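You operate a simulated robot arm through the tools that you are given. There is no shell and no other tool.

Carry out the task below with a simulated two-armed robot. There is one attempt and no reset: what you move stays moved.

Task
Put two portions of drops in the small yellow cup and set it on the narrow tray.
Fine: one full press is one portion; the slide ends out. Set down upright: what you pick out.

It is judged by the outcome, as a careful person would: the job done as asked, and still so three seconds after it is handed in. It fails if anything else is knocked over, pushed out of place, dropped, spilled or broken.

Robot
Two 7-joint arms with fingered hands on one trunk that stands fixed in place. Base frame: the origin is at the foot of the trunk, x ahead of it, y to its left, z up. Units: mm, rad, N and s.
The left shoulder is at [96, 187, 1080], the right one opposite. With the tool pointing down near the work surface each hand reaches from about 460 to 840 mm from the base axis, measured 20 degrees to its own side. Payload 3.6 kg a hand.
Tool frame (each hand has its own): the origin (TCP) lies between the finger pads and is the grasp point; the fingertips stand 26 mm ahead of it; z points along the fingers, y is the line along which they close. The gripper opens to 88 mm; its body begins 30 mm behind the TCP. The gripper is a hand of 3 fingers: y runs from the thumb to the fingers, the wrist lies at [-17, -98, -164] in the tool frame, and closing takes about 1.5 s.
Orientation is told as [roll, pitch, yaw] about the base's x, y, z axes, in that order, counted from this pose: with the fingers straight down and the wrist toward the robot, the tool's x, y and z point along [0, 1, 0], [1, 0, 0] and [0, 0, -1] of the base frame.

Tools
- The arms move only by the tool move_arm. It takes "left_steps", "right_steps" or both (then of equal length, played together; a hand with none holds still); each is a list of rows, each a list of 7 numbers: the turn, a rotation vector about the tool's x, y, z in rad, then the shift along the tool's x, y, z in mm, then the finger opening in mm, from 0 to 88. In form: [[ax, ay, az, x, y, z, fingers], ...]. A call has 1 to 20 rows; each row is the pose to reach, as a shift and turn from the pose commanded when the call began, along the tool's axes at that moment. Rows are played at 5 a second. More than 50 mm and 0.15 rad between two rows, or a gripper value outside its range, and nothing of the call is played. A pose out of reach is approached as far as the arm can. The call stops where the force on the tool passes 60 N (or 10 N more than at its start, if that is more) or the arm is blocked; 0.2 s more then pass. The fingers move at their own pace (about 153 mm/s each) and stop on an object; they squeeze with about 31 N. The grip force told is the motor's: it shows also when the fingers shut on nothing. Time passes only in rows, and 0.2 s behind the last, so rows that repeat a pose let the fingers close. It gives the time, the measured TCP pose, the force on the tool (base axes), the opening and the grip force at its end, in the units of the frame above (readings bear some noise), with the torque about the TCP (base axes, N m) and any sound that the robot's microphone picked up.
- Cameras (640 x 400 px; columns grow to the right, rows downward): "scene" is now at [245.5, 32.1, 1039]; the picture's right is [0.39, -0.92, 0.00], its down [0.23, 0.10, -0.97] and it looks along [0.89, 0.38, 0.26] (base axes); focal length 214 px, centre (320, 200). "left" rides on the left gripper at [-56, -80, -102] in its tool frame; the picture's right is [-0.73, -0.32, 0.60], its down [0.62, -0.67, 0.41] and it looks along [0.27, 0.68, 0.69] (tool axes); focal length 247 px, centre (320, 200). "right" rides on the right gripper at [56, -80, -102] in its tool frame; the picture's right is [-0.73, 0.32, -0.60], its down [-0.62, -0.67, 0.41] and it looks along [-0.27, 0.68, 0.69] (tool axes); focal length 247 px, centre (320, 200). There is no depth. A picture from a camera that has moved, and an enlarged one, comes with that camera's place and axes in the base frame and with its lens.
- capture(camera): a new picture of that camera. It takes no simulated time.
- slide_trunk(by): moves the trunk up (or, below 0, down) by that many mm; the arms and the scene camera ride with it, the base frame stays. It gives what a move gives, with no picture.
- set_grasp(shape, hand): the hand has 3 fingers and takes this shape, open, in about a second: jaw (thumb against the fingers, like two jaws); tri (thumb and two fingers); tip (a fingertip pinch); poke (one finger out to press); point (the index stretched); flat (the hand flat); cup (the hand cupped); fist (a fist). The gripper value then closes the fingers along that shape, each until it touches; the sizes above hold for jaw. It gives what a move gives, with no picture.
- turn_head(pan, tilt): turns the head with the scene camera to pan (to the left, within 1.047 rad either way) and tilt (down, from -0.506 to 1.204), counted from straight ahead of the robot (the tilt from the chest, where the trunk bows). It gives what a move gives.
- inspect(camera, box): a new picture of the part [left, top, right, bottom] of that camera's present view, enlarged. It takes no simulated time.
- hand_in(): hands the job in; it is judged then, once.

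Places have to be worked out from the pictures, the camera data and where the tool is seen. Open the grippers and draw the arms clear of the work before you hand the job in, unless the task says otherwise.

The tools are called after "Emit:" as a command line: name --argument value ..., lists and objects as JSON in quotes. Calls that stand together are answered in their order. move_arm: Moves the arms, as the interface text tells. Its arguments: {"type":"object","properties":{"left_steps":{"type":"array","items":{"type":"array","items":{"type":"number"}}},"right_steps":{"type":"array","items":{"type":"array","items":{"type":"number"}}}},"required":[]} The other tools are called the same way: slide_trunk (by) moves the trunk up or down; set_grasp (shape, hand) gives the hand a shape; turn_head (pan, tilt) turns the head that bears the scene camera; capture (camera) takes a picture; inspect (camera, box) takes an enlarged picture of a part of a camera's view; hand_in () hands the job in.

At the start:

```text
clock: 0.0
left_tool_pos: [369.1, 326.1, 1245.7]
left_tcp_rot: [0.0, -0.001, 0.0]
left_wrist_force: [0.0, 0.4, 0.2]
left_wrist_torque: [0.02, 0.04, 0.04]
left_width: 87.8
left_gripper_force: 0.1
left_shape: jaw
right_tool_pos: [512.8, 7.9, 1297.8]
right_tcp_rot: [0.001, 0.0, 0.001]
right_wrist_force: [-0.2, 0.5, -0.6]
right_wrist_torque: [-0.01, 0.01, 0.0]
right_width: 87.8
right_gripper_force: 0.1
right_shape: jaw
trunk travel left (down, up): [-225.0, 532.0]
head pan, tilt (commanded): [0.401, -0.258]
```

scene: 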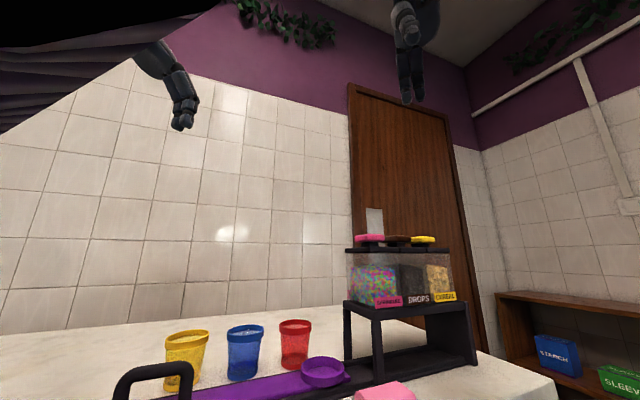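
right: 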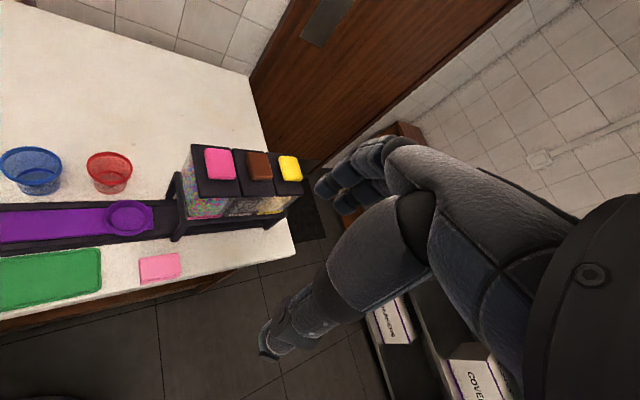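
left: 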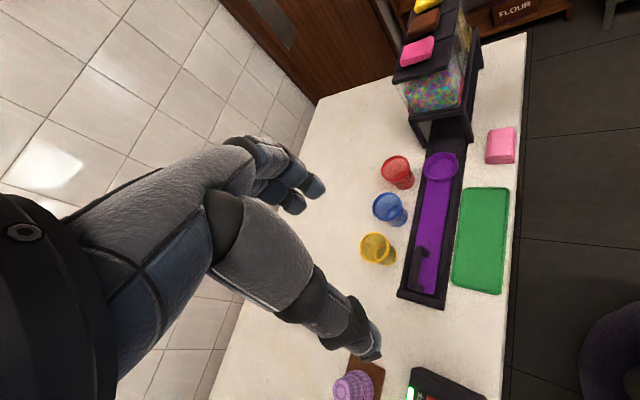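

The pictures show a three-bin dispenser (sprinkles, drops, cereal) at the right, with a purple slide on a rail under it, cups beside it and trays. I turn the head down to see the work area better.

Emit:
turn_head --pan 0.3 --tilt 0.5

Emit:
capture --camera "scene"

Emit:
capture --camera "left"

Emit:
capture --camera "right"

```text
clock: 1.1
left_tool_pos: [368.4, 325.8, 1245.8]
left_tcp_rot: [0.001, 0.001, 0.001]
left_wrist_force: [-0.2, -0.5, 0.3]
left_wrist_torque: [0.0, -0.06, -0.02]
left_width: 87.9
left_gripper_force: 0.0
left_shape: jaw
right_tool_pos: [513.5, 7.8, 1299.3]
right_tcp_rot: [0.0, 0.001, 0.0]
right_wrist_force: [0.3, -0.3, -0.2]
right_wrist_torque: [0.02, 0.04, -0.02]
right_width: 88.0
right_gripper_force: 0.0
right_shape: jaw
trunk travel left (down, up): [-225.0, 532.0]
head pan, tilt (commanded): [0.3, 0.499]
```

```text
taken
camera scene: at [258.2, 27.5, 970.8], right [0.3, -0.96, 0.0], down [-0.46, -0.14, -0.88], along [0.84, 0.26, -0.48], focal length 214 px, centre (320, 200)
```

scene: 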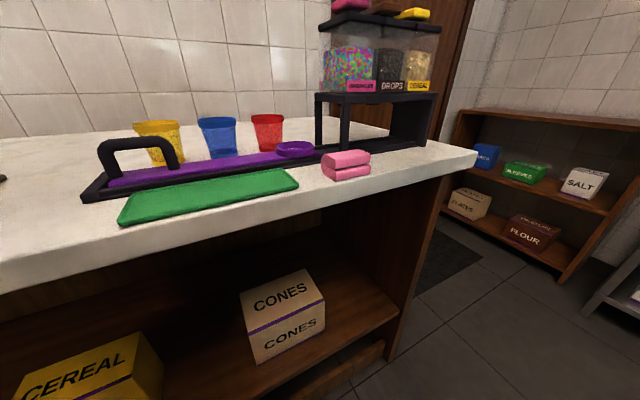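

```text
taken
camera left: at [289.6, 268.7, 1348.2], right [-0.32, -0.73, -0.6], down [-0.67, 0.62, -0.41], along [0.68, 0.27, -0.69], focal length 247 px, centre (320, 200)
```

left: 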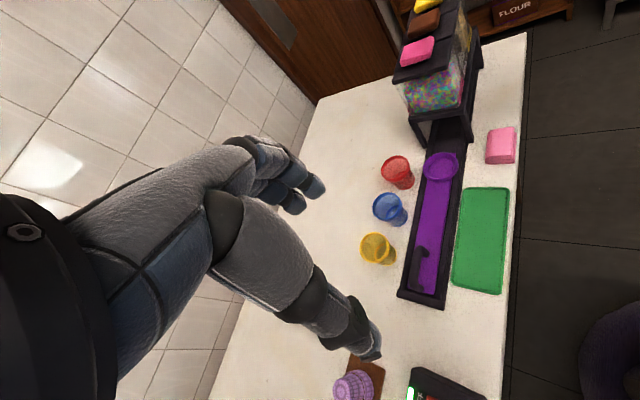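

```text
taken
camera right: at [432.8, 63.9, 1401.1], right [0.32, -0.73, 0.6], down [-0.67, -0.62, -0.41], along [0.68, -0.27, -0.69], focal length 247 px, centre (320, 200)
```

right: 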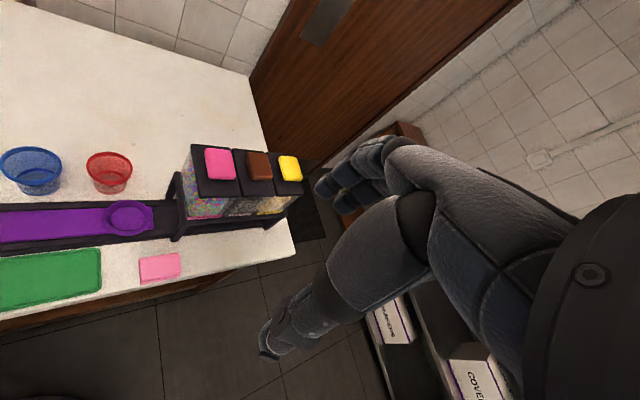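

I look left along the counter for other trays and cups.

Emit:
turn_head --pan 1.0 --tilt 0.6

Emit:
capture --camera "scene"

Emit:
inspect --camera "left" --box '[320, 140, 560, 400]'

```text
clock: 2.2
left_tool_pos: [368.1, 326.2, 1244.8]
left_tcp_rot: [0.001, 0.001, 0.0]
left_wrist_force: [-0.3, 0.5, 0.5]
left_wrist_torque: [0.02, -0.03, 0.0]
left_width: 87.6
left_gripper_force: 0.1
left_shape: jaw
right_tool_pos: [512.9, 8.4, 1298.6]
right_tcp_rot: [0.0, -0.001, 0.0]
right_wrist_force: [0.5, -0.3, -0.7]
right_wrist_torque: [0.0, 0.02, 0.01]
right_width: 87.8
right_gripper_force: 0.1
right_shape: jaw
trunk travel left (down, up): [-225.0, 532.0]
head pan, tilt (commanded): [1.0, 0.6]
```

```text
taken
camera scene: at [219.0, 74.9, 961.6], right [0.84, -0.54, 0.0], down [-0.31, -0.48, -0.83], along [0.45, 0.69, -0.56], focal length 214 px, centre (320, 200)
```

scene: 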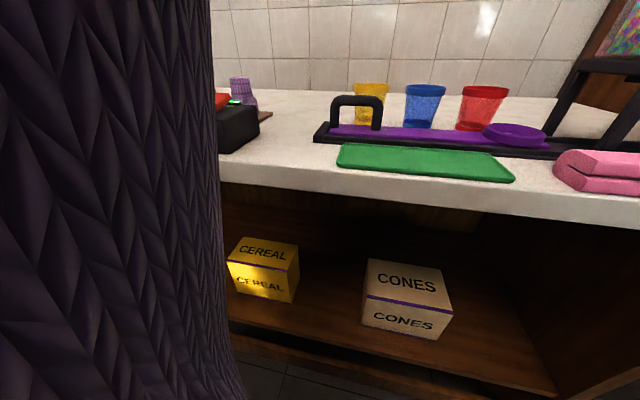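

```text
1.54 times, centred on (440, 270) of left
camera zoom: at [289.6, 268.7, 1348.3], right [-0.32, -0.73, -0.6], down [-0.67, 0.62, -0.41], along [0.68, 0.27, -0.69], focal length 380 px, centre (135, 92)
```

zoom: 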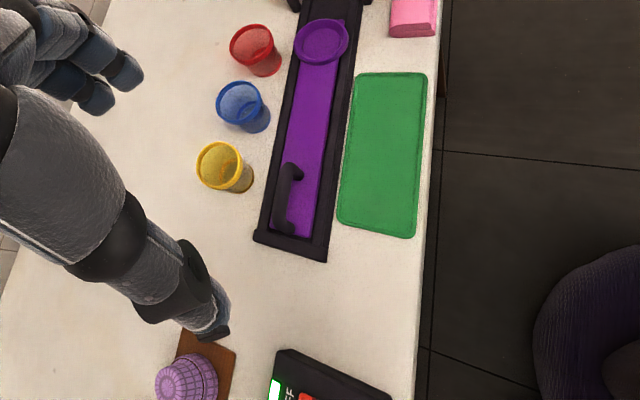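

The counter carries a rail with a purple slide (handle end near, ring end toward the dispenser), a green tray and a brown board. I raise the trunk for a bird's-eye view of everything before acting.

Emit:
slide_trunk --by 350

Emit:
turn_head --pan 0.7 --tilt 0.9

Emit:
capture --camera "scene"

Emit:
capture --camera "left"

Emit:
capture --camera "right"

```text
clock: 5.6
left_tool_pos: [368.2, 325.6, 1595.1]
left_tcp_rot: [0.002, 0.002, 0.0]
left_wrist_force: [-0.5, -0.4, 0.4]
left_wrist_torque: [-0.01, -0.01, -0.02]
left_width: 87.7
left_gripper_force: 0.1
left_shape: jaw
right_tool_pos: [512.6, 8.2, 1648.0]
right_tcp_rot: [0.001, 0.001, 0.0]
right_wrist_force: [-0.9, -0.8, -0.3]
right_wrist_torque: [0.04, -0.02, 0.01]
right_width: 87.7
right_gripper_force: 0.1
right_shape: jaw
trunk travel left (down, up): [-575.0, 182.0]
head pan, tilt (commanded): [1.0, 0.6]
```

```text
clock: 6.4
left_tool_pos: [369.2, 326.1, 1595.2]
left_tcp_rot: [0.0, -0.001, -0.001]
left_wrist_force: [0.2, 0.7, 0.5]
left_wrist_torque: [-0.01, 0.01, 0.01]
left_width: 87.5
left_gripper_force: 0.0
left_shape: jaw
right_tool_pos: [512.4, 8.7, 1649.2]
right_tcp_rot: [0.001, 0.0, 0.0]
right_wrist_force: [-0.6, 0.6, 1.0]
right_wrist_torque: [0.02, 0.01, 0.0]
right_width: 87.7
right_gripper_force: 0.0
right_shape: jaw
trunk travel left (down, up): [-575.0, 182.0]
head pan, tilt (commanded): [0.7, 0.901]
```

```text
taken
camera scene: at [190.4, 49.3, 1308.2], right [0.64, -0.76, 0.0], down [-0.6, -0.51, -0.62], along [0.48, 0.4, -0.78], focal length 214 px, centre (320, 200)
```

scene: 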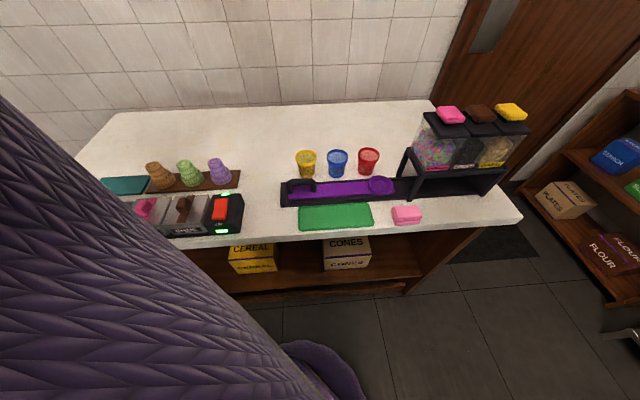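

```text
taken
camera left: at [289.5, 268.7, 1698.3], right [-0.32, -0.73, -0.6], down [-0.67, 0.62, -0.41], along [0.68, 0.27, -0.69], focal length 247 px, centre (320, 200)
```

left: 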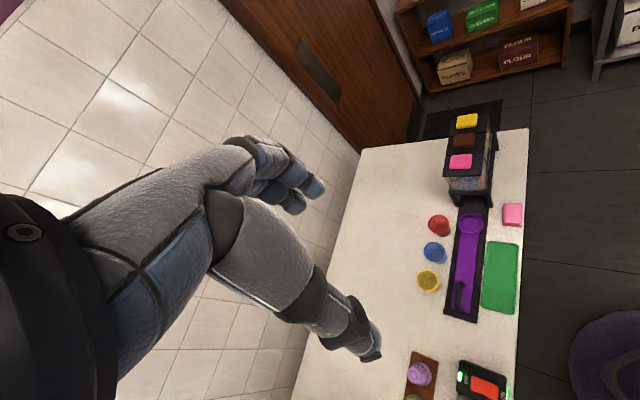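

```text
taken
camera right: at [432.6, 64.1, 1751.1], right [0.32, -0.73, 0.6], down [-0.67, -0.62, -0.41], along [0.68, -0.27, -0.69], focal length 247 px, centre (320, 200)
```

right: 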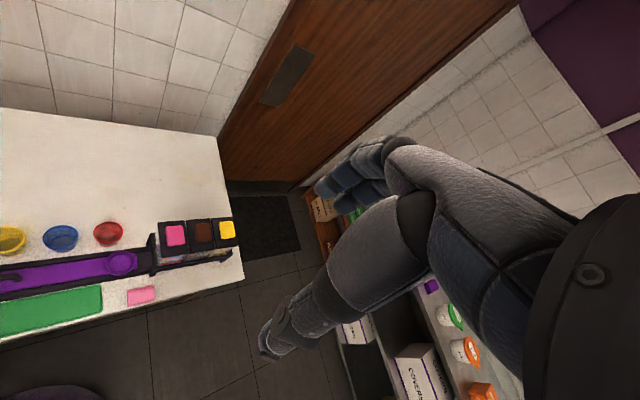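

I see cones on a board, a machine with a red button, and another teal tray at the far left. I zoom in and pan left to compare the two trays and look for other yellow cups.

Emit:
turn_head --pan 1.04 --tilt 0.8

Emit:
capture --camera "scene"

Emit:
inspect --camera "scene" --box '[80, 60, 340, 260]'

Emit:
inspect --camera "scene" --box '[320, 60, 580, 260]'

Emit:
inspect --camera "left" --box '[390, 90, 550, 400]'

```text
clock: 7.2
left_tool_pos: [369.5, 325.0, 1595.3]
left_tcp_rot: [0.0, 0.001, 0.0]
left_wrist_force: [0.9, 0.3, -0.9]
left_wrist_torque: [-0.01, 0.03, -0.02]
left_width: 87.8
left_gripper_force: 0.1
left_shape: jaw
right_tool_pos: [513.5, 7.7, 1647.8]
right_tcp_rot: [0.0, -0.001, 0.0]
right_wrist_force: [-0.5, -0.7, 0.4]
right_wrist_torque: [0.02, -0.03, 0.01]
right_width: 87.9
right_gripper_force: 0.1
right_shape: jaw
trunk travel left (down, up): [-575.0, 182.0]
head pan, tilt (commanded): [1.04, 0.799]
```

```text
taken
camera scene: at [173.6, 70.1, 1316.0], right [0.86, -0.51, 0.0], down [-0.36, -0.62, -0.7], along [0.35, 0.6, -0.72], focal length 214 px, centre (320, 200)
```

scene: 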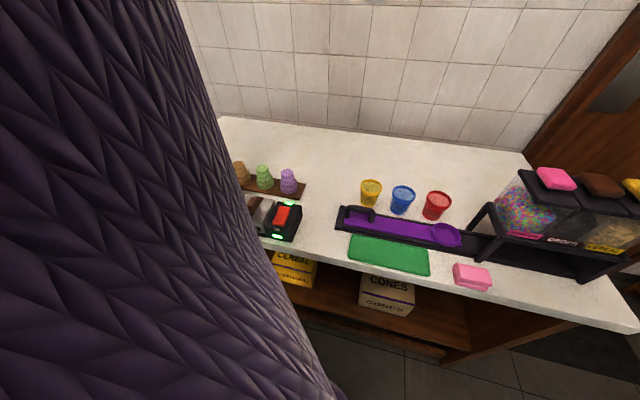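

```text
2.00 times, centred on (210, 160) of scene
camera zoom: at [173.6, 70.1, 1316.0], right [0.86, -0.51, 0.0], down [-0.36, -0.62, -0.7], along [0.35, 0.6, -0.72], focal length 429 px, centre (540, 280)
```

zoom: 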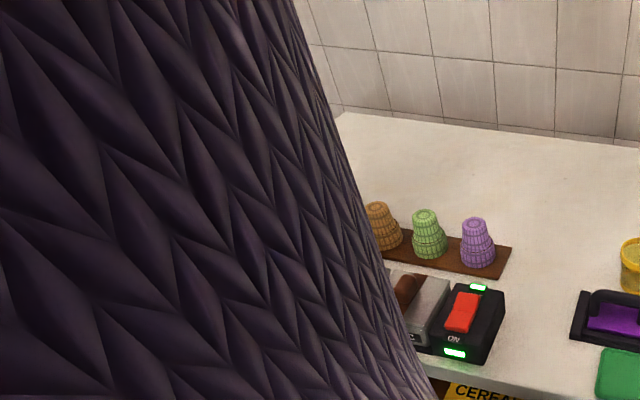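

```text
2.00 times, centred on (450, 160) of scene
camera zoom: at [173.6, 70.1, 1316.0], right [0.86, -0.51, 0.0], down [-0.36, -0.62, -0.7], along [0.35, 0.6, -0.72], focal length 429 px, centre (60, 280)
```

zoom: 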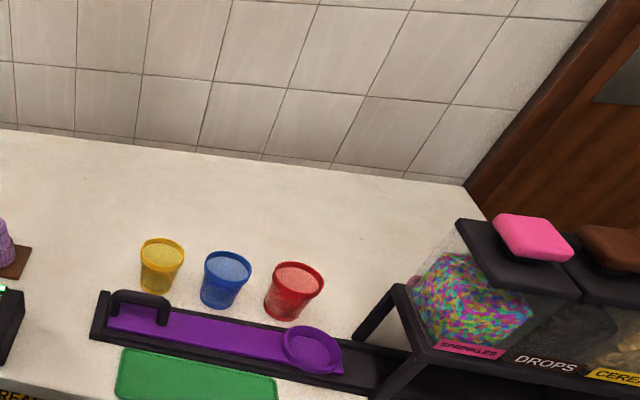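

```text
1.29 times, centred on (470, 245) of left
camera zoom: at [289.6, 268.7, 1698.3], right [-0.32, -0.73, -0.6], down [-0.67, 0.62, -0.41], along [0.68, 0.27, -0.69], focal length 319 px, centre (126, 142)
```

zoom: 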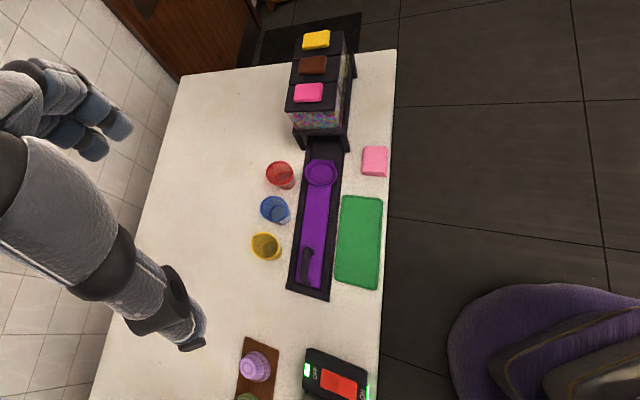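

A sleeve blocks the far left. I go back to the pan where the teal tray was visible and zoom there.

Emit:
turn_head --pan 0.6 --tilt 0.9

Emit:
inspect --camera "scene" --box '[60, 120, 260, 245]'

Emit:
inspect --camera "scene" --box '[240, 120, 440, 245]'

Emit:
inspect --camera "scene" --box '[360, 80, 560, 205]'

```text
clock: 8.1
left_tool_pos: [369.4, 326.7, 1596.0]
left_tcp_rot: [0.0, -0.001, -0.001]
left_wrist_force: [-0.2, 0.6, 0.2]
left_wrist_torque: [0.0, 0.0, 0.02]
left_width: 87.6
left_gripper_force: 0.1
left_shape: jaw
right_tool_pos: [512.6, 7.2, 1648.9]
right_tcp_rot: [-0.001, 0.002, 0.0]
right_wrist_force: [0.0, 0.2, -0.1]
right_wrist_torque: [-0.01, 0.0, -0.01]
right_width: 87.7
right_gripper_force: 0.2
right_shape: jaw
trunk travel left (down, up): [-575.0, 182.0]
head pan, tilt (commanded): [0.6, 0.901]
```

```text
3.20 times, centred on (160, 182) of scene
camera zoom: at [194.9, 43.3, 1308.2], right [0.57, -0.82, 0.0], down [-0.65, -0.44, -0.62], along [0.51, 0.35, -0.78], focal length 686 px, centre (832, 256)
```

zoom: 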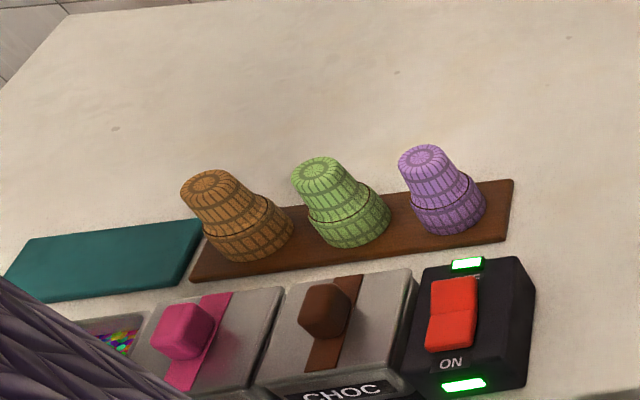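

```text
3.20 times, centred on (340, 182) of scene
camera zoom: at [194.9, 43.3, 1308.2], right [0.57, -0.82, 0.0], down [-0.65, -0.44, -0.62], along [0.51, 0.35, -0.78], focal length 686 px, centre (256, 256)
```

zoom: 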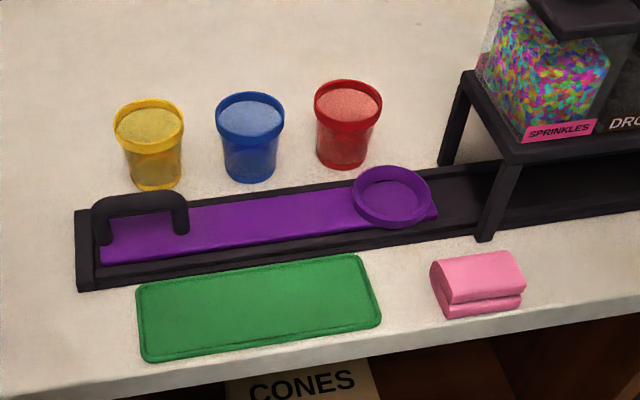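

```text
3.20 times, centred on (460, 142) of scene
camera zoom: at [194.9, 43.3, 1308.2], right [0.57, -0.82, 0.0], down [-0.65, -0.44, -0.62], along [0.51, 0.35, -0.78], focal length 686 px, centre (-128, 384)
```

zoom: 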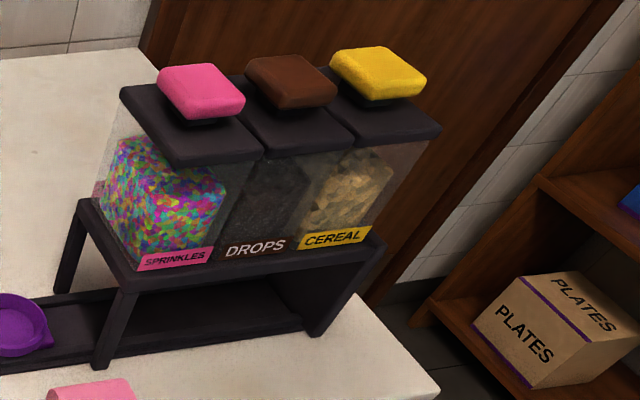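

The green tray has a rim and measures about 184×72 mm; the teal slab at the far left needs a better look before I decide which is the "narrow tray". I yaw the left hand to the left so its camera sees that end.

Emit:
move_arm --left_steps '[[0, 0, -0.14, 0, 0, 0, 88], [0, 0, -0.28, 0, 0, 0, 88], [0, 0, -0.42, 0, 0, 0, 88], [0, 0, -0.56, 0, 0, 0, 88], [0, 0, -0.7, 0, 0, 0, 88], [0, 0, -0.84, 0, 0, 0, 88], [0, 0, -0.98, 0, 0, 0, 88], [0, 0, -1.12, 0, 0, 0, 88], [0, 0, -1.26, 0, 0, 0, 88]]'

Emit:
capture --camera "left"

Emit:
capture --camera "scene"

```text
clock: 10.1
left_tool_pos: [368.6, 326.0, 1596.5]
left_tcp_rot: [-0.001, 0.001, 1.262]
left_wrist_force: [0.5, 0.2, 0.3]
left_wrist_torque: [0.02, 0.0, -0.01]
left_width: 87.8
left_gripper_force: 0.1
left_shape: jaw
right_tool_pos: [512.6, 7.0, 1648.1]
right_tcp_rot: [0.0, 0.0, -0.001]
right_wrist_force: [-0.5, -0.1, 0.2]
right_wrist_torque: [0.01, 0.01, 0.02]
right_width: 87.6
right_gripper_force: 0.1
right_shape: jaw
trunk travel left (down, up): [-575.0, 182.0]
head pan, tilt (commanded): [0.6, 0.901]
```

```text
taken
camera left: at [398.5, 230.9, 1699.8], right [0.6, -0.53, -0.6], down [-0.8, -0.44, -0.41], along [-0.05, 0.73, -0.69], focal length 247 px, centre (320, 200)
```

left: 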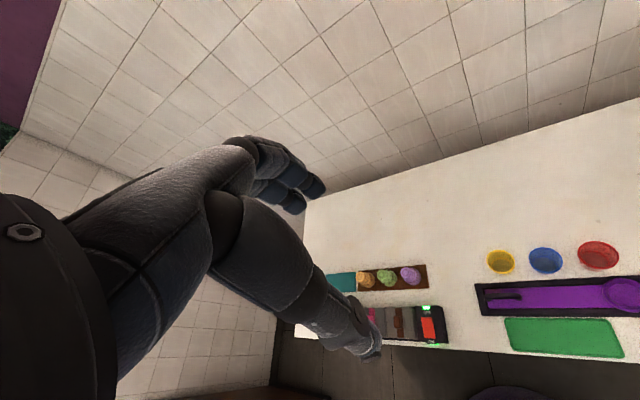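

```text
taken
camera scene: at [195.0, 42.5, 1308.2], right [0.56, -0.83, 0.0], down [-0.65, -0.44, -0.62], along [0.51, 0.35, -0.78], focal length 214 px, centre (320, 200)
```

scene: 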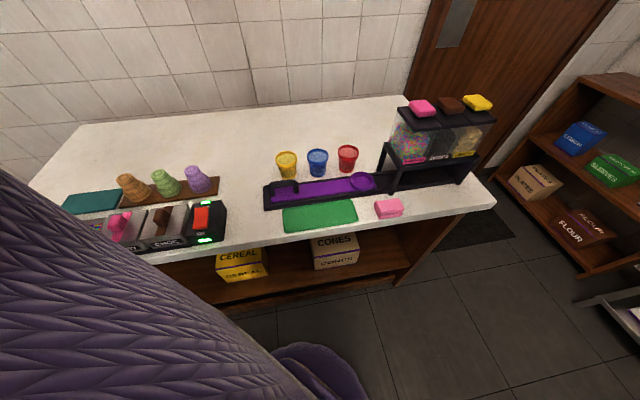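

The sleeve is a little clearer now; I zoom on the teal slab and the far-left end.

Emit:
inspect --camera "scene" --box '[40, 165, 160, 240]'

Emit:
inspect --camera "left" --box '[300, 230, 460, 360]'

Emit:
inspect --camera "scene" --box '[250, 130, 410, 240]'

```text
5.33 times, centred on (100, 202) of scene
camera zoom: at [195.0, 42.5, 1308.2], right [0.56, -0.83, 0.0], down [-0.65, -0.44, -0.62], along [0.51, 0.35, -0.78], focal length 1144 px, centre (1493, 187)
```

zoom: 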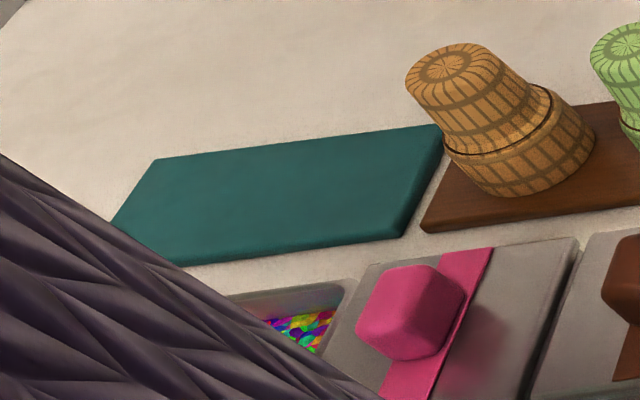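

```text
3.08 times, centred on (380, 295) of left
camera zoom: at [398.5, 230.9, 1699.8], right [0.6, -0.53, -0.6], down [-0.8, -0.44, -0.41], along [-0.05, 0.73, -0.69], focal length 760 px, centre (135, -92)
```

zoom: 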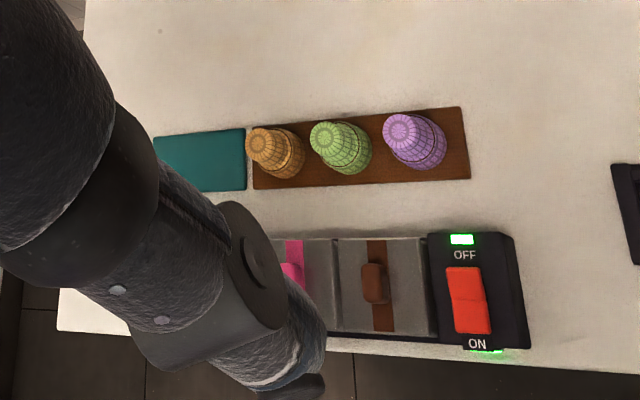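

```text
3.64 times, centred on (330, 185) of scene
camera zoom: at [195.0, 42.5, 1308.2], right [0.56, -0.83, 0.0], down [-0.65, -0.44, -0.62], along [0.51, 0.35, -0.78], focal length 780 px, centre (284, 254)
```

zoom: 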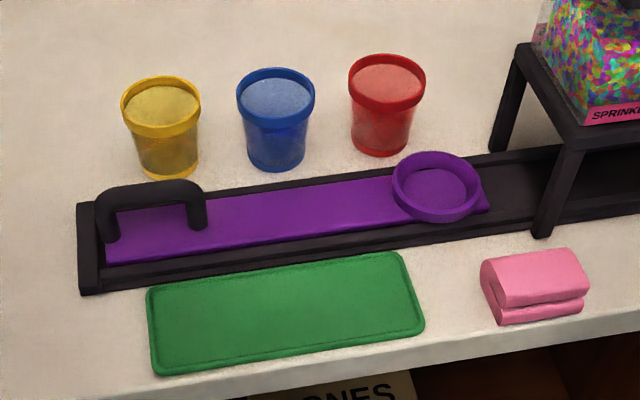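

The teal piece is a flat slab without a rim and the green one (about 184×72 mm, rimmed, next to the slide) is a narrow tray, so green is my target. I lower the trunk back to the working height.

Emit:
slide_trunk --by -300

Emit:
turn_head --pan 0.5 --tilt 0.7

Emit:
capture --camera "scene"

Emit:
inspect --camera "scene" --box '[380, 0, 580, 125]'

Emit:
inspect --camera "scene" --box '[180, 60, 420, 210]'

```text
clock: 13.1
left_tool_pos: [423.1, 325.5, 1261.0]
left_tcp_rot: [0.094, 0.033, 1.262]
left_wrist_force: [0.1, -0.4, -0.2]
left_wrist_torque: [0.0, 0.02, 0.01]
left_width: 87.8
left_gripper_force: 0.1
left_shape: jaw
right_tool_pos: [511.7, 9.2, 1348.8]
right_tcp_rot: [0.001, 0.001, 0.0]
right_wrist_force: [0.4, 0.4, -0.3]
right_wrist_torque: [0.02, -0.02, 0.02]
right_width: 87.6
right_gripper_force: 0.1
right_shape: jaw
trunk travel left (down, up): [-275.0, 482.0]
head pan, tilt (commanded): [0.6, 0.901]
```

```text
clock: 13.8
left_tool_pos: [423.1, 325.4, 1260.3]
left_tcp_rot: [0.095, 0.032, 1.261]
left_wrist_force: [0.5, 0.1, 0.3]
left_wrist_torque: [-0.02, 0.0, -0.04]
left_width: 87.8
left_gripper_force: 0.0
left_shape: jaw
right_tool_pos: [513.1, 8.8, 1348.7]
right_tcp_rot: [0.0, -0.001, -0.001]
right_wrist_force: [0.7, -0.3, -0.6]
right_wrist_torque: [0.0, 0.02, -0.01]
right_width: 87.9
right_gripper_force: 0.1
right_shape: jaw
trunk travel left (down, up): [-275.0, 482.0]
head pan, tilt (commanded): [0.499, 0.7]
```

```text
taken
camera scene: at [236.6, 41.2, 1007.6], right [0.48, -0.88, 0.0], down [-0.57, -0.31, -0.76], along [0.67, 0.37, -0.64], focal length 214 px, centre (320, 200)
```

scene: 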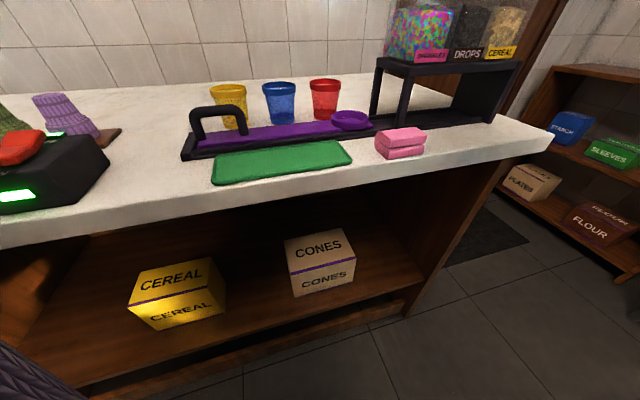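

```text
3.20 times, centred on (480, 62) of scene
camera zoom: at [236.6, 41.2, 1007.6], right [0.48, -0.88, 0.0], down [-0.57, -0.31, -0.76], along [0.67, 0.37, -0.64], focal length 686 px, centre (-192, 640)
```

zoom: 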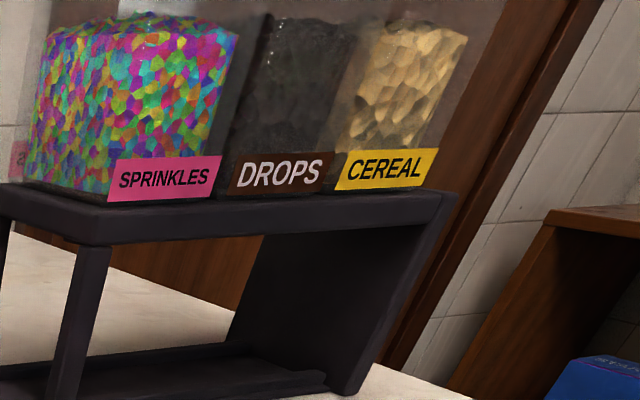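

```text
2.67 times, centred on (300, 135) of scene
camera zoom: at [236.6, 41.2, 1007.6], right [0.48, -0.88, 0.0], down [-0.57, -0.31, -0.76], along [0.67, 0.37, -0.64], focal length 572 px, centre (373, 373)
```

zoom: 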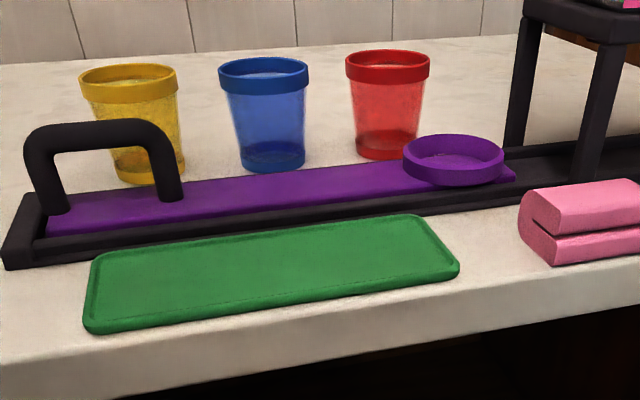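

The left wrist hit a limit while yawed, so its pose shifted a little. I yaw it back to about 0.4 rad and check where it stands before going over the yellow cup (judged at about [517, 375], rim z≈920).

Emit:
move_arm --left_steps '[[0, 0, 0.14, 0, 0, 0, 88], [0, 0, 0.28, 0, 0, 0, 88], [0, 0, 0.42, 0, 0, 0, 88], [0, 0, 0.56, 0, 0, 0, 88], [0, 0, 0.7, 0, 0, 0, 88], [0, 0, 0.86, 0, 0, 0, 88], [0, 0, 0.86, 0, 0, 0, 88]]'

```text
refused: row 6 steps farther than a row can; nothing moved
```

The last step was too large; I repeat with smaller turns.

Emit:
move_arm --left_steps '[[0, 0, 0.14, 0, 0, 0, 88], [0, 0, 0.28, 0, 0, 0, 88], [0, 0, 0.42, 0, 0, 0, 88], [0, 0, 0.56, 0, 0, 0, 88], [0, 0, 0.7, 0, 0, 0, 88], [0, 0, 0.84, 0, 0, 0, 88], [0, 0, 0.86, 0, 0, 0, 88]]'

```text
clock: 15.4
left_tool_pos: [422.7, 326.4, 1259.1]
left_tcp_rot: [0.037, 0.092, 0.4]
left_wrist_force: [-0.3, 0.5, -0.2]
left_wrist_torque: [-0.02, -0.03, -0.01]
left_width: 87.6
left_gripper_force: 0.0
left_shape: jaw
right_tool_pos: [513.2, 8.5, 1348.5]
right_tcp_rot: [-0.002, 0.001, -0.002]
right_wrist_force: [-0.4, 0.3, -0.4]
right_wrist_torque: [-0.04, 0.01, -0.02]
right_width: 87.6
right_gripper_force: 0.2
right_shape: jaw
trunk travel left (down, up): [-275.0, 482.0]
head pan, tilt (commanded): [0.499, 0.7]
```

The arm is tilted slightly (roll 0.037, pitch 0.092). I straighten the tool and move to about 100 mm above the yellow cup.

Emit:
move_arm --left_steps '[[-0.015, -0.006, 0, 0, 21, 38, 88], [-0.03, -0.012, 0, 0, 42, 76, 88], [-0.046, -0.018, 0, 0, 64, 114, 88], [-0.062, -0.025, 0, 0, 85, 152, 88], [-0.077, -0.031, 0, 0, 106, 190, 88], [-0.092, -0.037, 0, 0, 127, 228, 88], [-0.092, -0.037, 0, 0, 127, 228, 88]]'

Emit:
capture --camera "left"

Emit:
inspect --camera "scene" --box '[160, 0, 400, 180]'

```text
clock: 17.0
left_tool_pos: [515.5, 376.4, 1019.8]
left_tcp_rot: [0.002, 0.0, 0.4]
left_wrist_force: [-0.5, 0.1, -0.7]
left_wrist_torque: [0.02, 0.01, 0.0]
left_width: 87.7
left_gripper_force: 0.1
left_shape: jaw
right_tool_pos: [511.8, 8.2, 1348.1]
right_tcp_rot: [0.0, -0.001, 0.0]
right_wrist_force: [0.0, -0.5, -0.4]
right_wrist_torque: [-0.02, -0.04, -0.01]
right_width: 87.7
right_gripper_force: 0.1
right_shape: jaw
trunk travel left (down, up): [-275.0, 482.0]
head pan, tilt (commanded): [0.499, 0.7]
```

```text
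taken
camera left: at [463.8, 291.0, 1121.8], right [-0.01, -0.8, -0.6], down [-0.86, 0.32, -0.41], along [0.52, 0.51, -0.69], focal length 247 px, centre (320, 200)
```

left: 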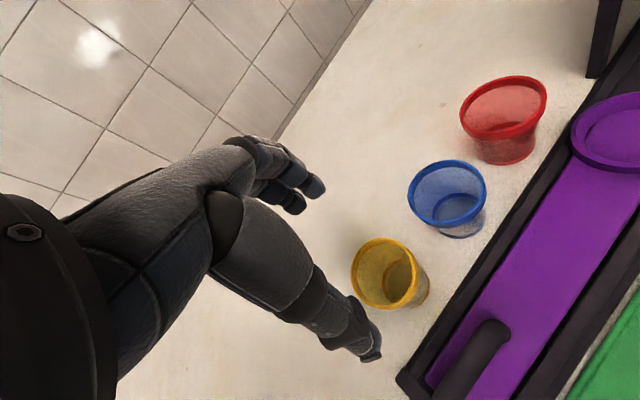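

```text
2.22 times, centred on (280, 90) of scene
camera zoom: at [236.5, 41.1, 1007.8], right [0.48, -0.88, 0.0], down [-0.57, -0.31, -0.76], along [0.67, 0.37, -0.64], focal length 477 px, centre (409, 444)
```

zoom: 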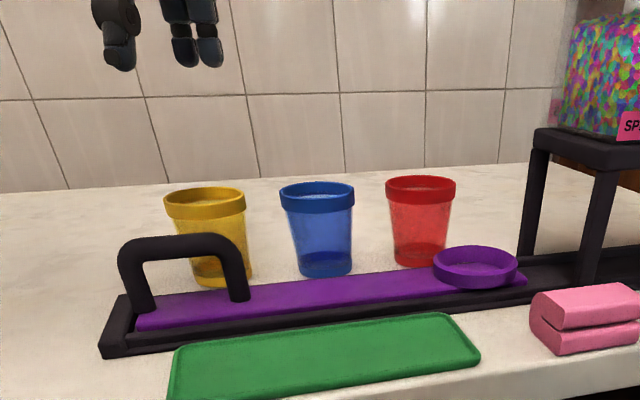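

The hand camera puts the yellow rim centre at about [520, 374.5, 916]. I shift the few millimetres over and descend part-way, then check alignment.

Emit:
move_arm --left_steps '[[0, 0, 0, -3.6, 3.4, 20, 88], [0, 0, 0, -3.6, 3.4, 40, 88], [0, 0, 0, -3.6, 3.4, 60, 88], [0, 0, 0, -3.6, 3.4, 70, 88], [0, 0, 0, -3.6, 3.4, 70, 88]]'

Emit:
capture --camera "left"

Emit:
inspect --camera "scene" --box '[160, 0, 400, 180]'

```text
clock: 18.2
left_tool_pos: [519.7, 373.3, 950.2]
left_tcp_rot: [0.001, 0.001, 0.4]
left_wrist_force: [-0.7, -0.3, 0.5]
left_wrist_torque: [0.01, 0.01, 0.01]
left_width: 88.0
left_gripper_force: 0.0
left_shape: jaw
right_tool_pos: [512.6, 8.3, 1348.4]
right_tcp_rot: [-0.001, 0.0, -0.002]
right_wrist_force: [0.2, 0.0, -0.2]
right_wrist_torque: [0.0, 0.0, 0.02]
right_width: 87.6
right_gripper_force: 0.1
right_shape: jaw
trunk travel left (down, up): [-275.0, 482.0]
head pan, tilt (commanded): [0.499, 0.7]
```

```text
taken
camera left: at [468.9, 288.0, 1053.2], right [-0.01, -0.8, -0.6], down [-0.86, 0.32, -0.41], along [0.52, 0.51, -0.69], focal length 247 px, centre (320, 200)
```

left: 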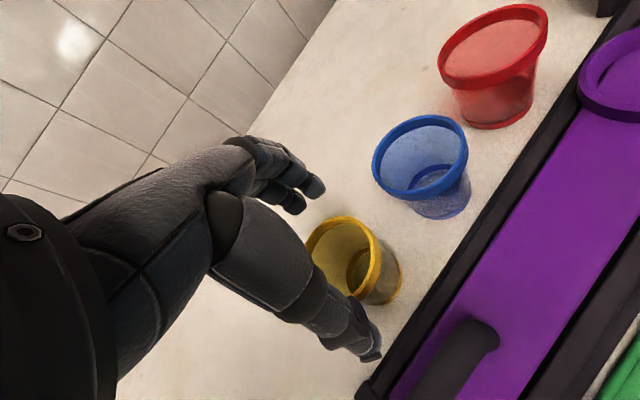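

```text
2.22 times, centred on (280, 90) of scene
camera zoom: at [236.7, 41.2, 1007.7], right [0.48, -0.88, 0.0], down [-0.57, -0.31, -0.76], along [0.67, 0.37, -0.64], focal length 477 px, centre (409, 444)
```

zoom: 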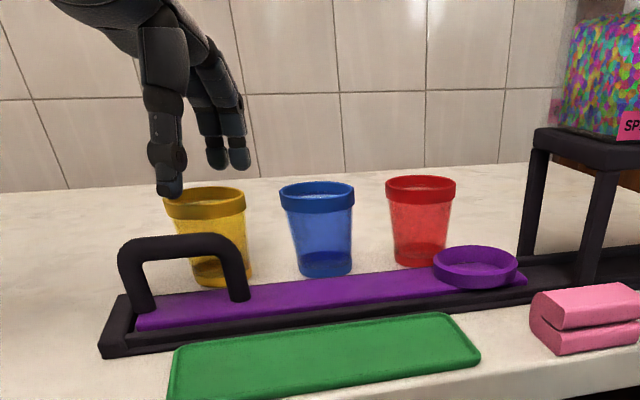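

The thumb and fingers straddle the rim as expected. I descend to TCP z≈893 with fingers open, watching force.

Emit:
move_arm --left_steps '[[0, 0, 0, 0, 0.5, 15, 88], [0, 0, 0, 0, 0.5, 30, 88], [0, 0, 0, 0, 0.5, 45, 88], [0, 0, 0, 0, 0.5, 56, 88], [0, 0, 0, 0, 0.5, 56, 88]]'

Emit:
capture --camera "left"

Emit:
inspect --camera "scene" --box '[160, 0, 400, 180]'

```text
clock: 19.4
left_tool_pos: [521.1, 371.9, 895.4]
left_tcp_rot: [0.002, 0.001, 0.398]
left_wrist_force: [0.1, 0.3, 0.8]
left_wrist_torque: [0.0, -0.01, -0.04]
left_width: 87.7
left_gripper_force: 0.0
left_shape: jaw
right_tool_pos: [513.3, 9.4, 1347.7]
right_tcp_rot: [-0.001, 0.0, 0.0]
right_wrist_force: [-0.2, 0.1, 0.0]
right_wrist_torque: [0.01, 0.02, 0.01]
right_width: 87.7
right_gripper_force: 0.1
right_shape: jaw
trunk travel left (down, up): [-275.0, 482.0]
head pan, tilt (commanded): [0.499, 0.7]
```

```text
taken
camera left: at [470.1, 288.0, 996.7], right [-0.01, -0.8, -0.6], down [-0.86, 0.32, -0.41], along [0.52, 0.51, -0.69], focal length 247 px, centre (320, 200)
```

left: 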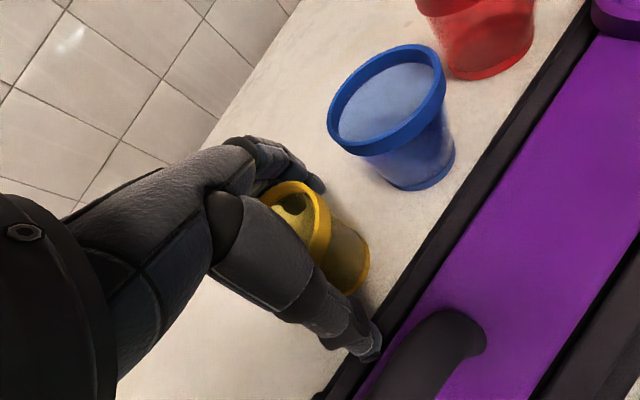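

```text
2.22 times, centred on (280, 90) of scene
camera zoom: at [236.6, 41.2, 1007.7], right [0.48, -0.88, 0.0], down [-0.57, -0.31, -0.76], along [0.67, 0.37, -0.64], focal length 477 px, centre (409, 444)
```

zoom: 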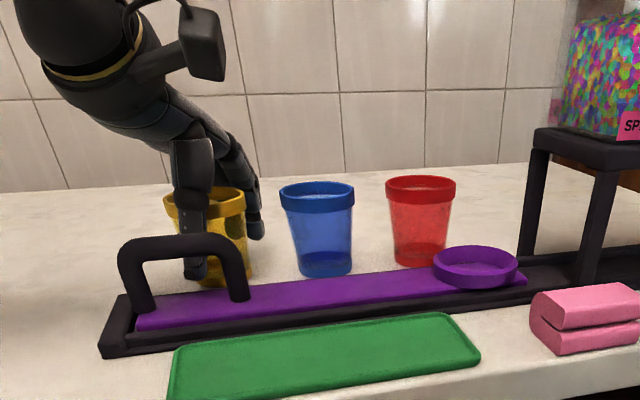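

The cup stands between thumb and fingers with no contact force. I close the fingers on it in place.

Emit:
move_arm --left_steps '[[0, 0, 0, 0, 0, 0, 75], [0, 0, 0, 0, 0, 0, 65], [0, 0, 0, 0, 0, 0, 55], [0, 0, 0, 0, 0, 0, 45], [0, 0, 0, 0, 0, 0, 40], [0, 0, 0, 0, 0, 0, 40], [0, 0, 0, 0, 0, 0, 40], [0, 0, 0, 0, 0, 0, 40], [0, 0, 0, 0, 0, 0, 40]]'

Emit:
capture --camera "left"

Emit:
inspect --camera "scene" --box '[160, 0, 400, 180]'

```text
clock: 21.4
left_tool_pos: [521.1, 372.0, 895.0]
left_tcp_rot: [0.002, -0.001, 0.4]
left_wrist_force: [0.8, 1.1, 8.0]
left_wrist_torque: [0.23, -0.09, -0.03]
left_width: 32.6
left_gripper_force: 30.7
left_shape: jaw
right_tool_pos: [512.7, 6.8, 1348.3]
right_tcp_rot: [0.0, 0.0, 0.0]
right_wrist_force: [0.2, 0.4, 0.0]
right_wrist_torque: [0.01, -0.01, -0.03]
right_width: 87.5
right_gripper_force: 0.0
right_shape: jaw
trunk travel left (down, up): [-275.0, 482.0]
head pan, tilt (commanded): [0.499, 0.7]
```

```text
taken
camera left: at [469.8, 287.8, 997.6], right [-0.01, -0.8, -0.6], down [-0.86, 0.32, -0.41], along [0.52, 0.51, -0.69], focal length 247 px, centre (320, 200)
```

left: 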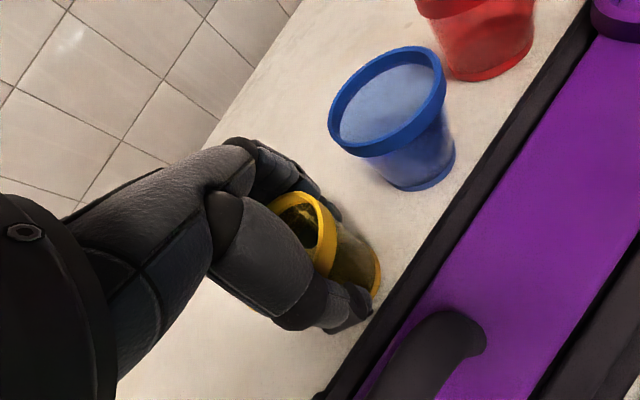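

```text
2.22 times, centred on (280, 90) of scene
camera zoom: at [236.3, 41.0, 1007.9], right [0.48, -0.88, 0.0], down [-0.57, -0.31, -0.77], along [0.67, 0.37, -0.64], focal length 477 px, centre (409, 444)
```

zoom: 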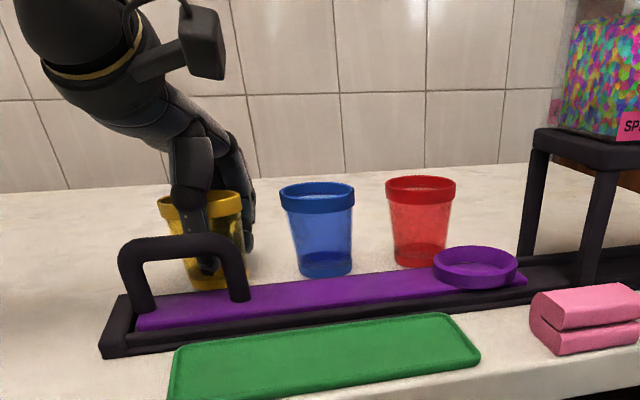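

The grip reads about 31 N at 33 mm width with 8 N upward on the tool; I zoom in to see whether the cup is still upright in the grip.

Emit:
inspect --camera "scene" --box '[200, 50, 300, 120]'

Emit:
inspect --camera "left" --box '[200, 130, 460, 360]'

```text
5.71 times, centred on (250, 85) of scene
camera zoom: at [236.3, 41.0, 1007.9], right [0.48, -0.88, 0.0], down [-0.57, -0.31, -0.77], along [0.67, 0.37, -0.64], focal length 1226 px, centre (720, 857)
```

zoom: 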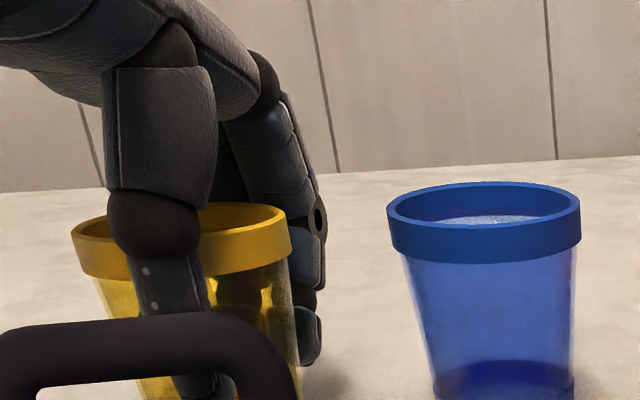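

```text
1.74 times, centred on (330, 245) of left
camera zoom: at [469.8, 287.8, 997.6], right [-0.01, -0.8, -0.6], down [-0.86, 0.32, -0.41], along [0.52, 0.51, -0.69], focal length 430 px, centre (303, 122)
```

zoom: 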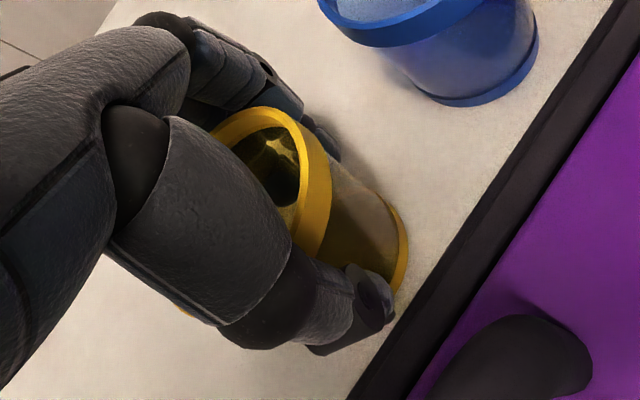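

The cup looks upright and held. I lift it slowly by about 60 mm and check for tilt or slip.

Emit:
move_arm --left_steps '[[0, 0, 0, 0, 0, -5, 40], [0, 0, 0, 0, 0, -12, 40], [0, 0, 0, 0, 0, -25, 40], [0, 0, 0, 0, 0, -40, 40], [0, 0, 0, 0, 0, -55, 40], [0, 0, 0, 0, 0, -55, 40]]'

Emit:
capture --camera "left"

Emit:
inspect --camera "scene" --box '[160, 0, 400, 180]'

```text
clock: 22.8
left_tool_pos: [524.3, 374.1, 950.3]
left_tcp_rot: [0.003, 0.002, 0.399]
left_wrist_force: [-0.5, 0.8, 0.0]
left_wrist_torque: [0.02, 0.01, -0.01]
left_width: 32.3
left_gripper_force: 30.9
left_shape: jaw
right_tool_pos: [514.4, 7.5, 1347.8]
right_tcp_rot: [0.0, 0.001, 0.002]
right_wrist_force: [0.5, -0.1, 0.2]
right_wrist_torque: [-0.02, -0.01, 0.0]
right_width: 87.6
right_gripper_force: 0.1
right_shape: jaw
trunk travel left (down, up): [-275.0, 482.0]
head pan, tilt (commanded): [0.499, 0.7]
```

```text
taken
camera left: at [472.0, 289.5, 1052.8], right [-0.01, -0.8, -0.6], down [-0.86, 0.32, -0.41], along [0.52, 0.51, -0.69], focal length 247 px, centre (320, 200)
```

left: 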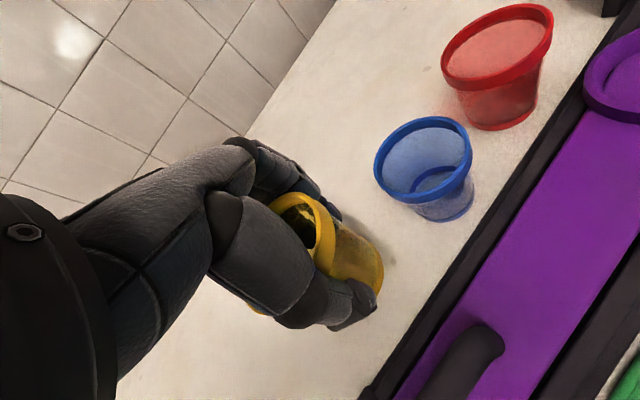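

```text
2.22 times, centred on (280, 90) of scene
camera zoom: at [236.7, 41.3, 1007.7], right [0.48, -0.88, 0.0], down [-0.57, -0.31, -0.76], along [0.67, 0.37, -0.64], focal length 477 px, centre (409, 444)
```

zoom: 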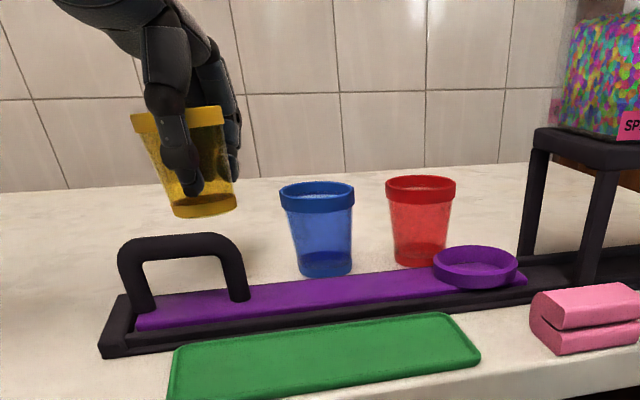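

The cup is held nearly upright, centred about 12 mm toward the thumb from the TCP, base roughly 42 mm below the TCP. I raise it over the other cups' rims (918), carry it toward the ring at about [608, 180], and turn to yaw 0.

Emit:
move_arm --left_steps '[[0, 0, 0, 0, 0, -20, 40], [0, 0, 0, 0, 0, -42, 40], [0, 0, 0.07, -36, 2, -45, 40], [0, 0, 0.14, -72, 4, -45, 40], [0, 0, 0.21, -108, 6, -45, 40], [0, 0, 0.28, -144, 8, -45, 40], [0, 0, 0.35, -180, 10, -45, 40], [0, 0, 0.4, -205, 10, -45, 40], [0, 0, 0.4, -205, 10, -45, 40]]'

Emit:
capture --camera "left"

Emit:
capture --camera "scene"

Emit:
inspect --camera "scene" --box '[260, 0, 500, 160]'

```text
clock: 24.8
left_tool_pos: [608.3, 190.7, 998.1]
left_tcp_rot: [0.001, 0.002, -0.001]
left_wrist_force: [0.4, -0.3, -0.6]
left_wrist_torque: [-0.02, 0.02, -0.02]
left_width: 32.6
left_gripper_force: 30.5
left_shape: jaw
right_tool_pos: [513.6, 8.9, 1348.8]
right_tcp_rot: [0.001, -0.001, 0.001]
right_wrist_force: [-0.5, 0.5, 0.5]
right_wrist_torque: [-0.02, 0.05, -0.02]
right_width: 87.9
right_gripper_force: 0.0
right_shape: jaw
trunk travel left (down, up): [-275.0, 482.0]
head pan, tilt (commanded): [0.499, 0.7]
```

```text
taken
camera left: at [528.6, 133.3, 1099.3], right [-0.32, -0.73, -0.6], down [-0.66, 0.62, -0.41], along [0.68, 0.27, -0.69], focal length 247 px, centre (320, 200)
```

left: 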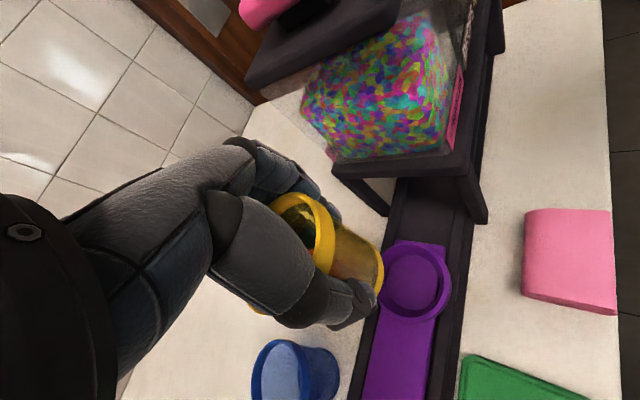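

```text
taken
camera scene: at [236.7, 41.4, 1007.7], right [0.48, -0.88, 0.0], down [-0.57, -0.31, -0.76], along [0.67, 0.37, -0.64], focal length 214 px, centre (320, 200)
```

scene: 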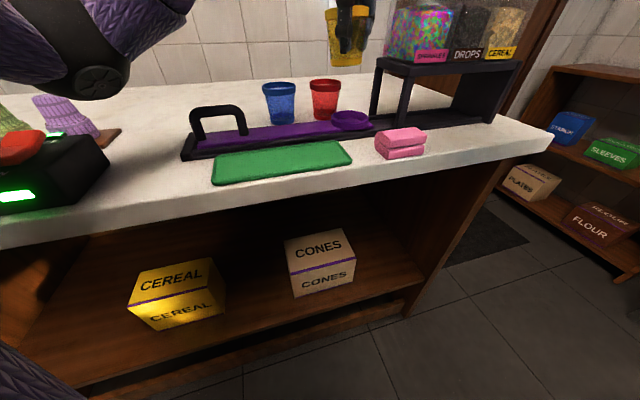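

```text
2.50 times, centred on (380, 80) of scene
camera zoom: at [236.7, 41.4, 1007.7], right [0.48, -0.88, 0.0], down [-0.57, -0.31, -0.76], along [0.67, 0.37, -0.64], focal length 536 px, centre (170, 500)
```

zoom: 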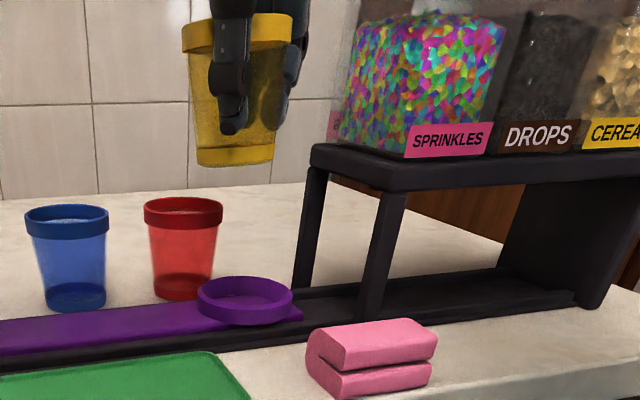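

The ring is now judged at about [605.5, 177], top z≈871. Before lowering I zoom in on the gap between the fingers and the dispenser's platform edge.

Emit:
inspect --camera "left" --box '[240, 120, 500, 340]'

Emit:
capture --camera "right"

```text
1.82 times, centred on (370, 230) of left
camera zoom: at [528.6, 133.3, 1099.3], right [-0.32, -0.73, -0.6], down [-0.66, 0.62, -0.41], along [0.68, 0.27, -0.69], focal length 449 px, centre (229, 146)
```

zoom: 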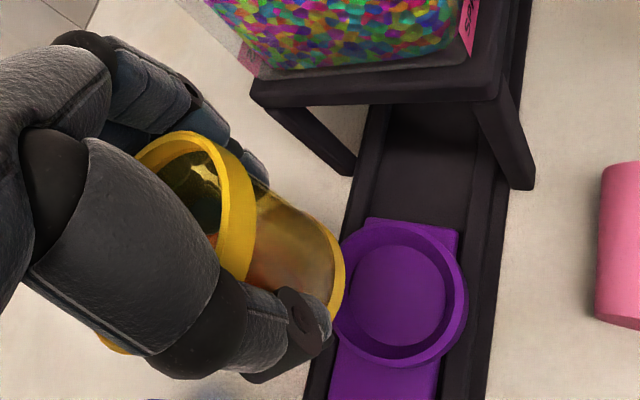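

```text
taken
camera right: at [432.8, 64.1, 1451.1], right [0.32, -0.73, 0.6], down [-0.67, -0.62, -0.41], along [0.68, -0.27, -0.69], focal length 247 px, centre (320, 200)
```

right: 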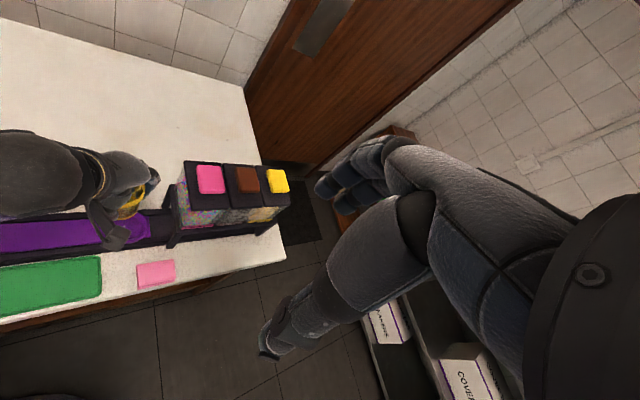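

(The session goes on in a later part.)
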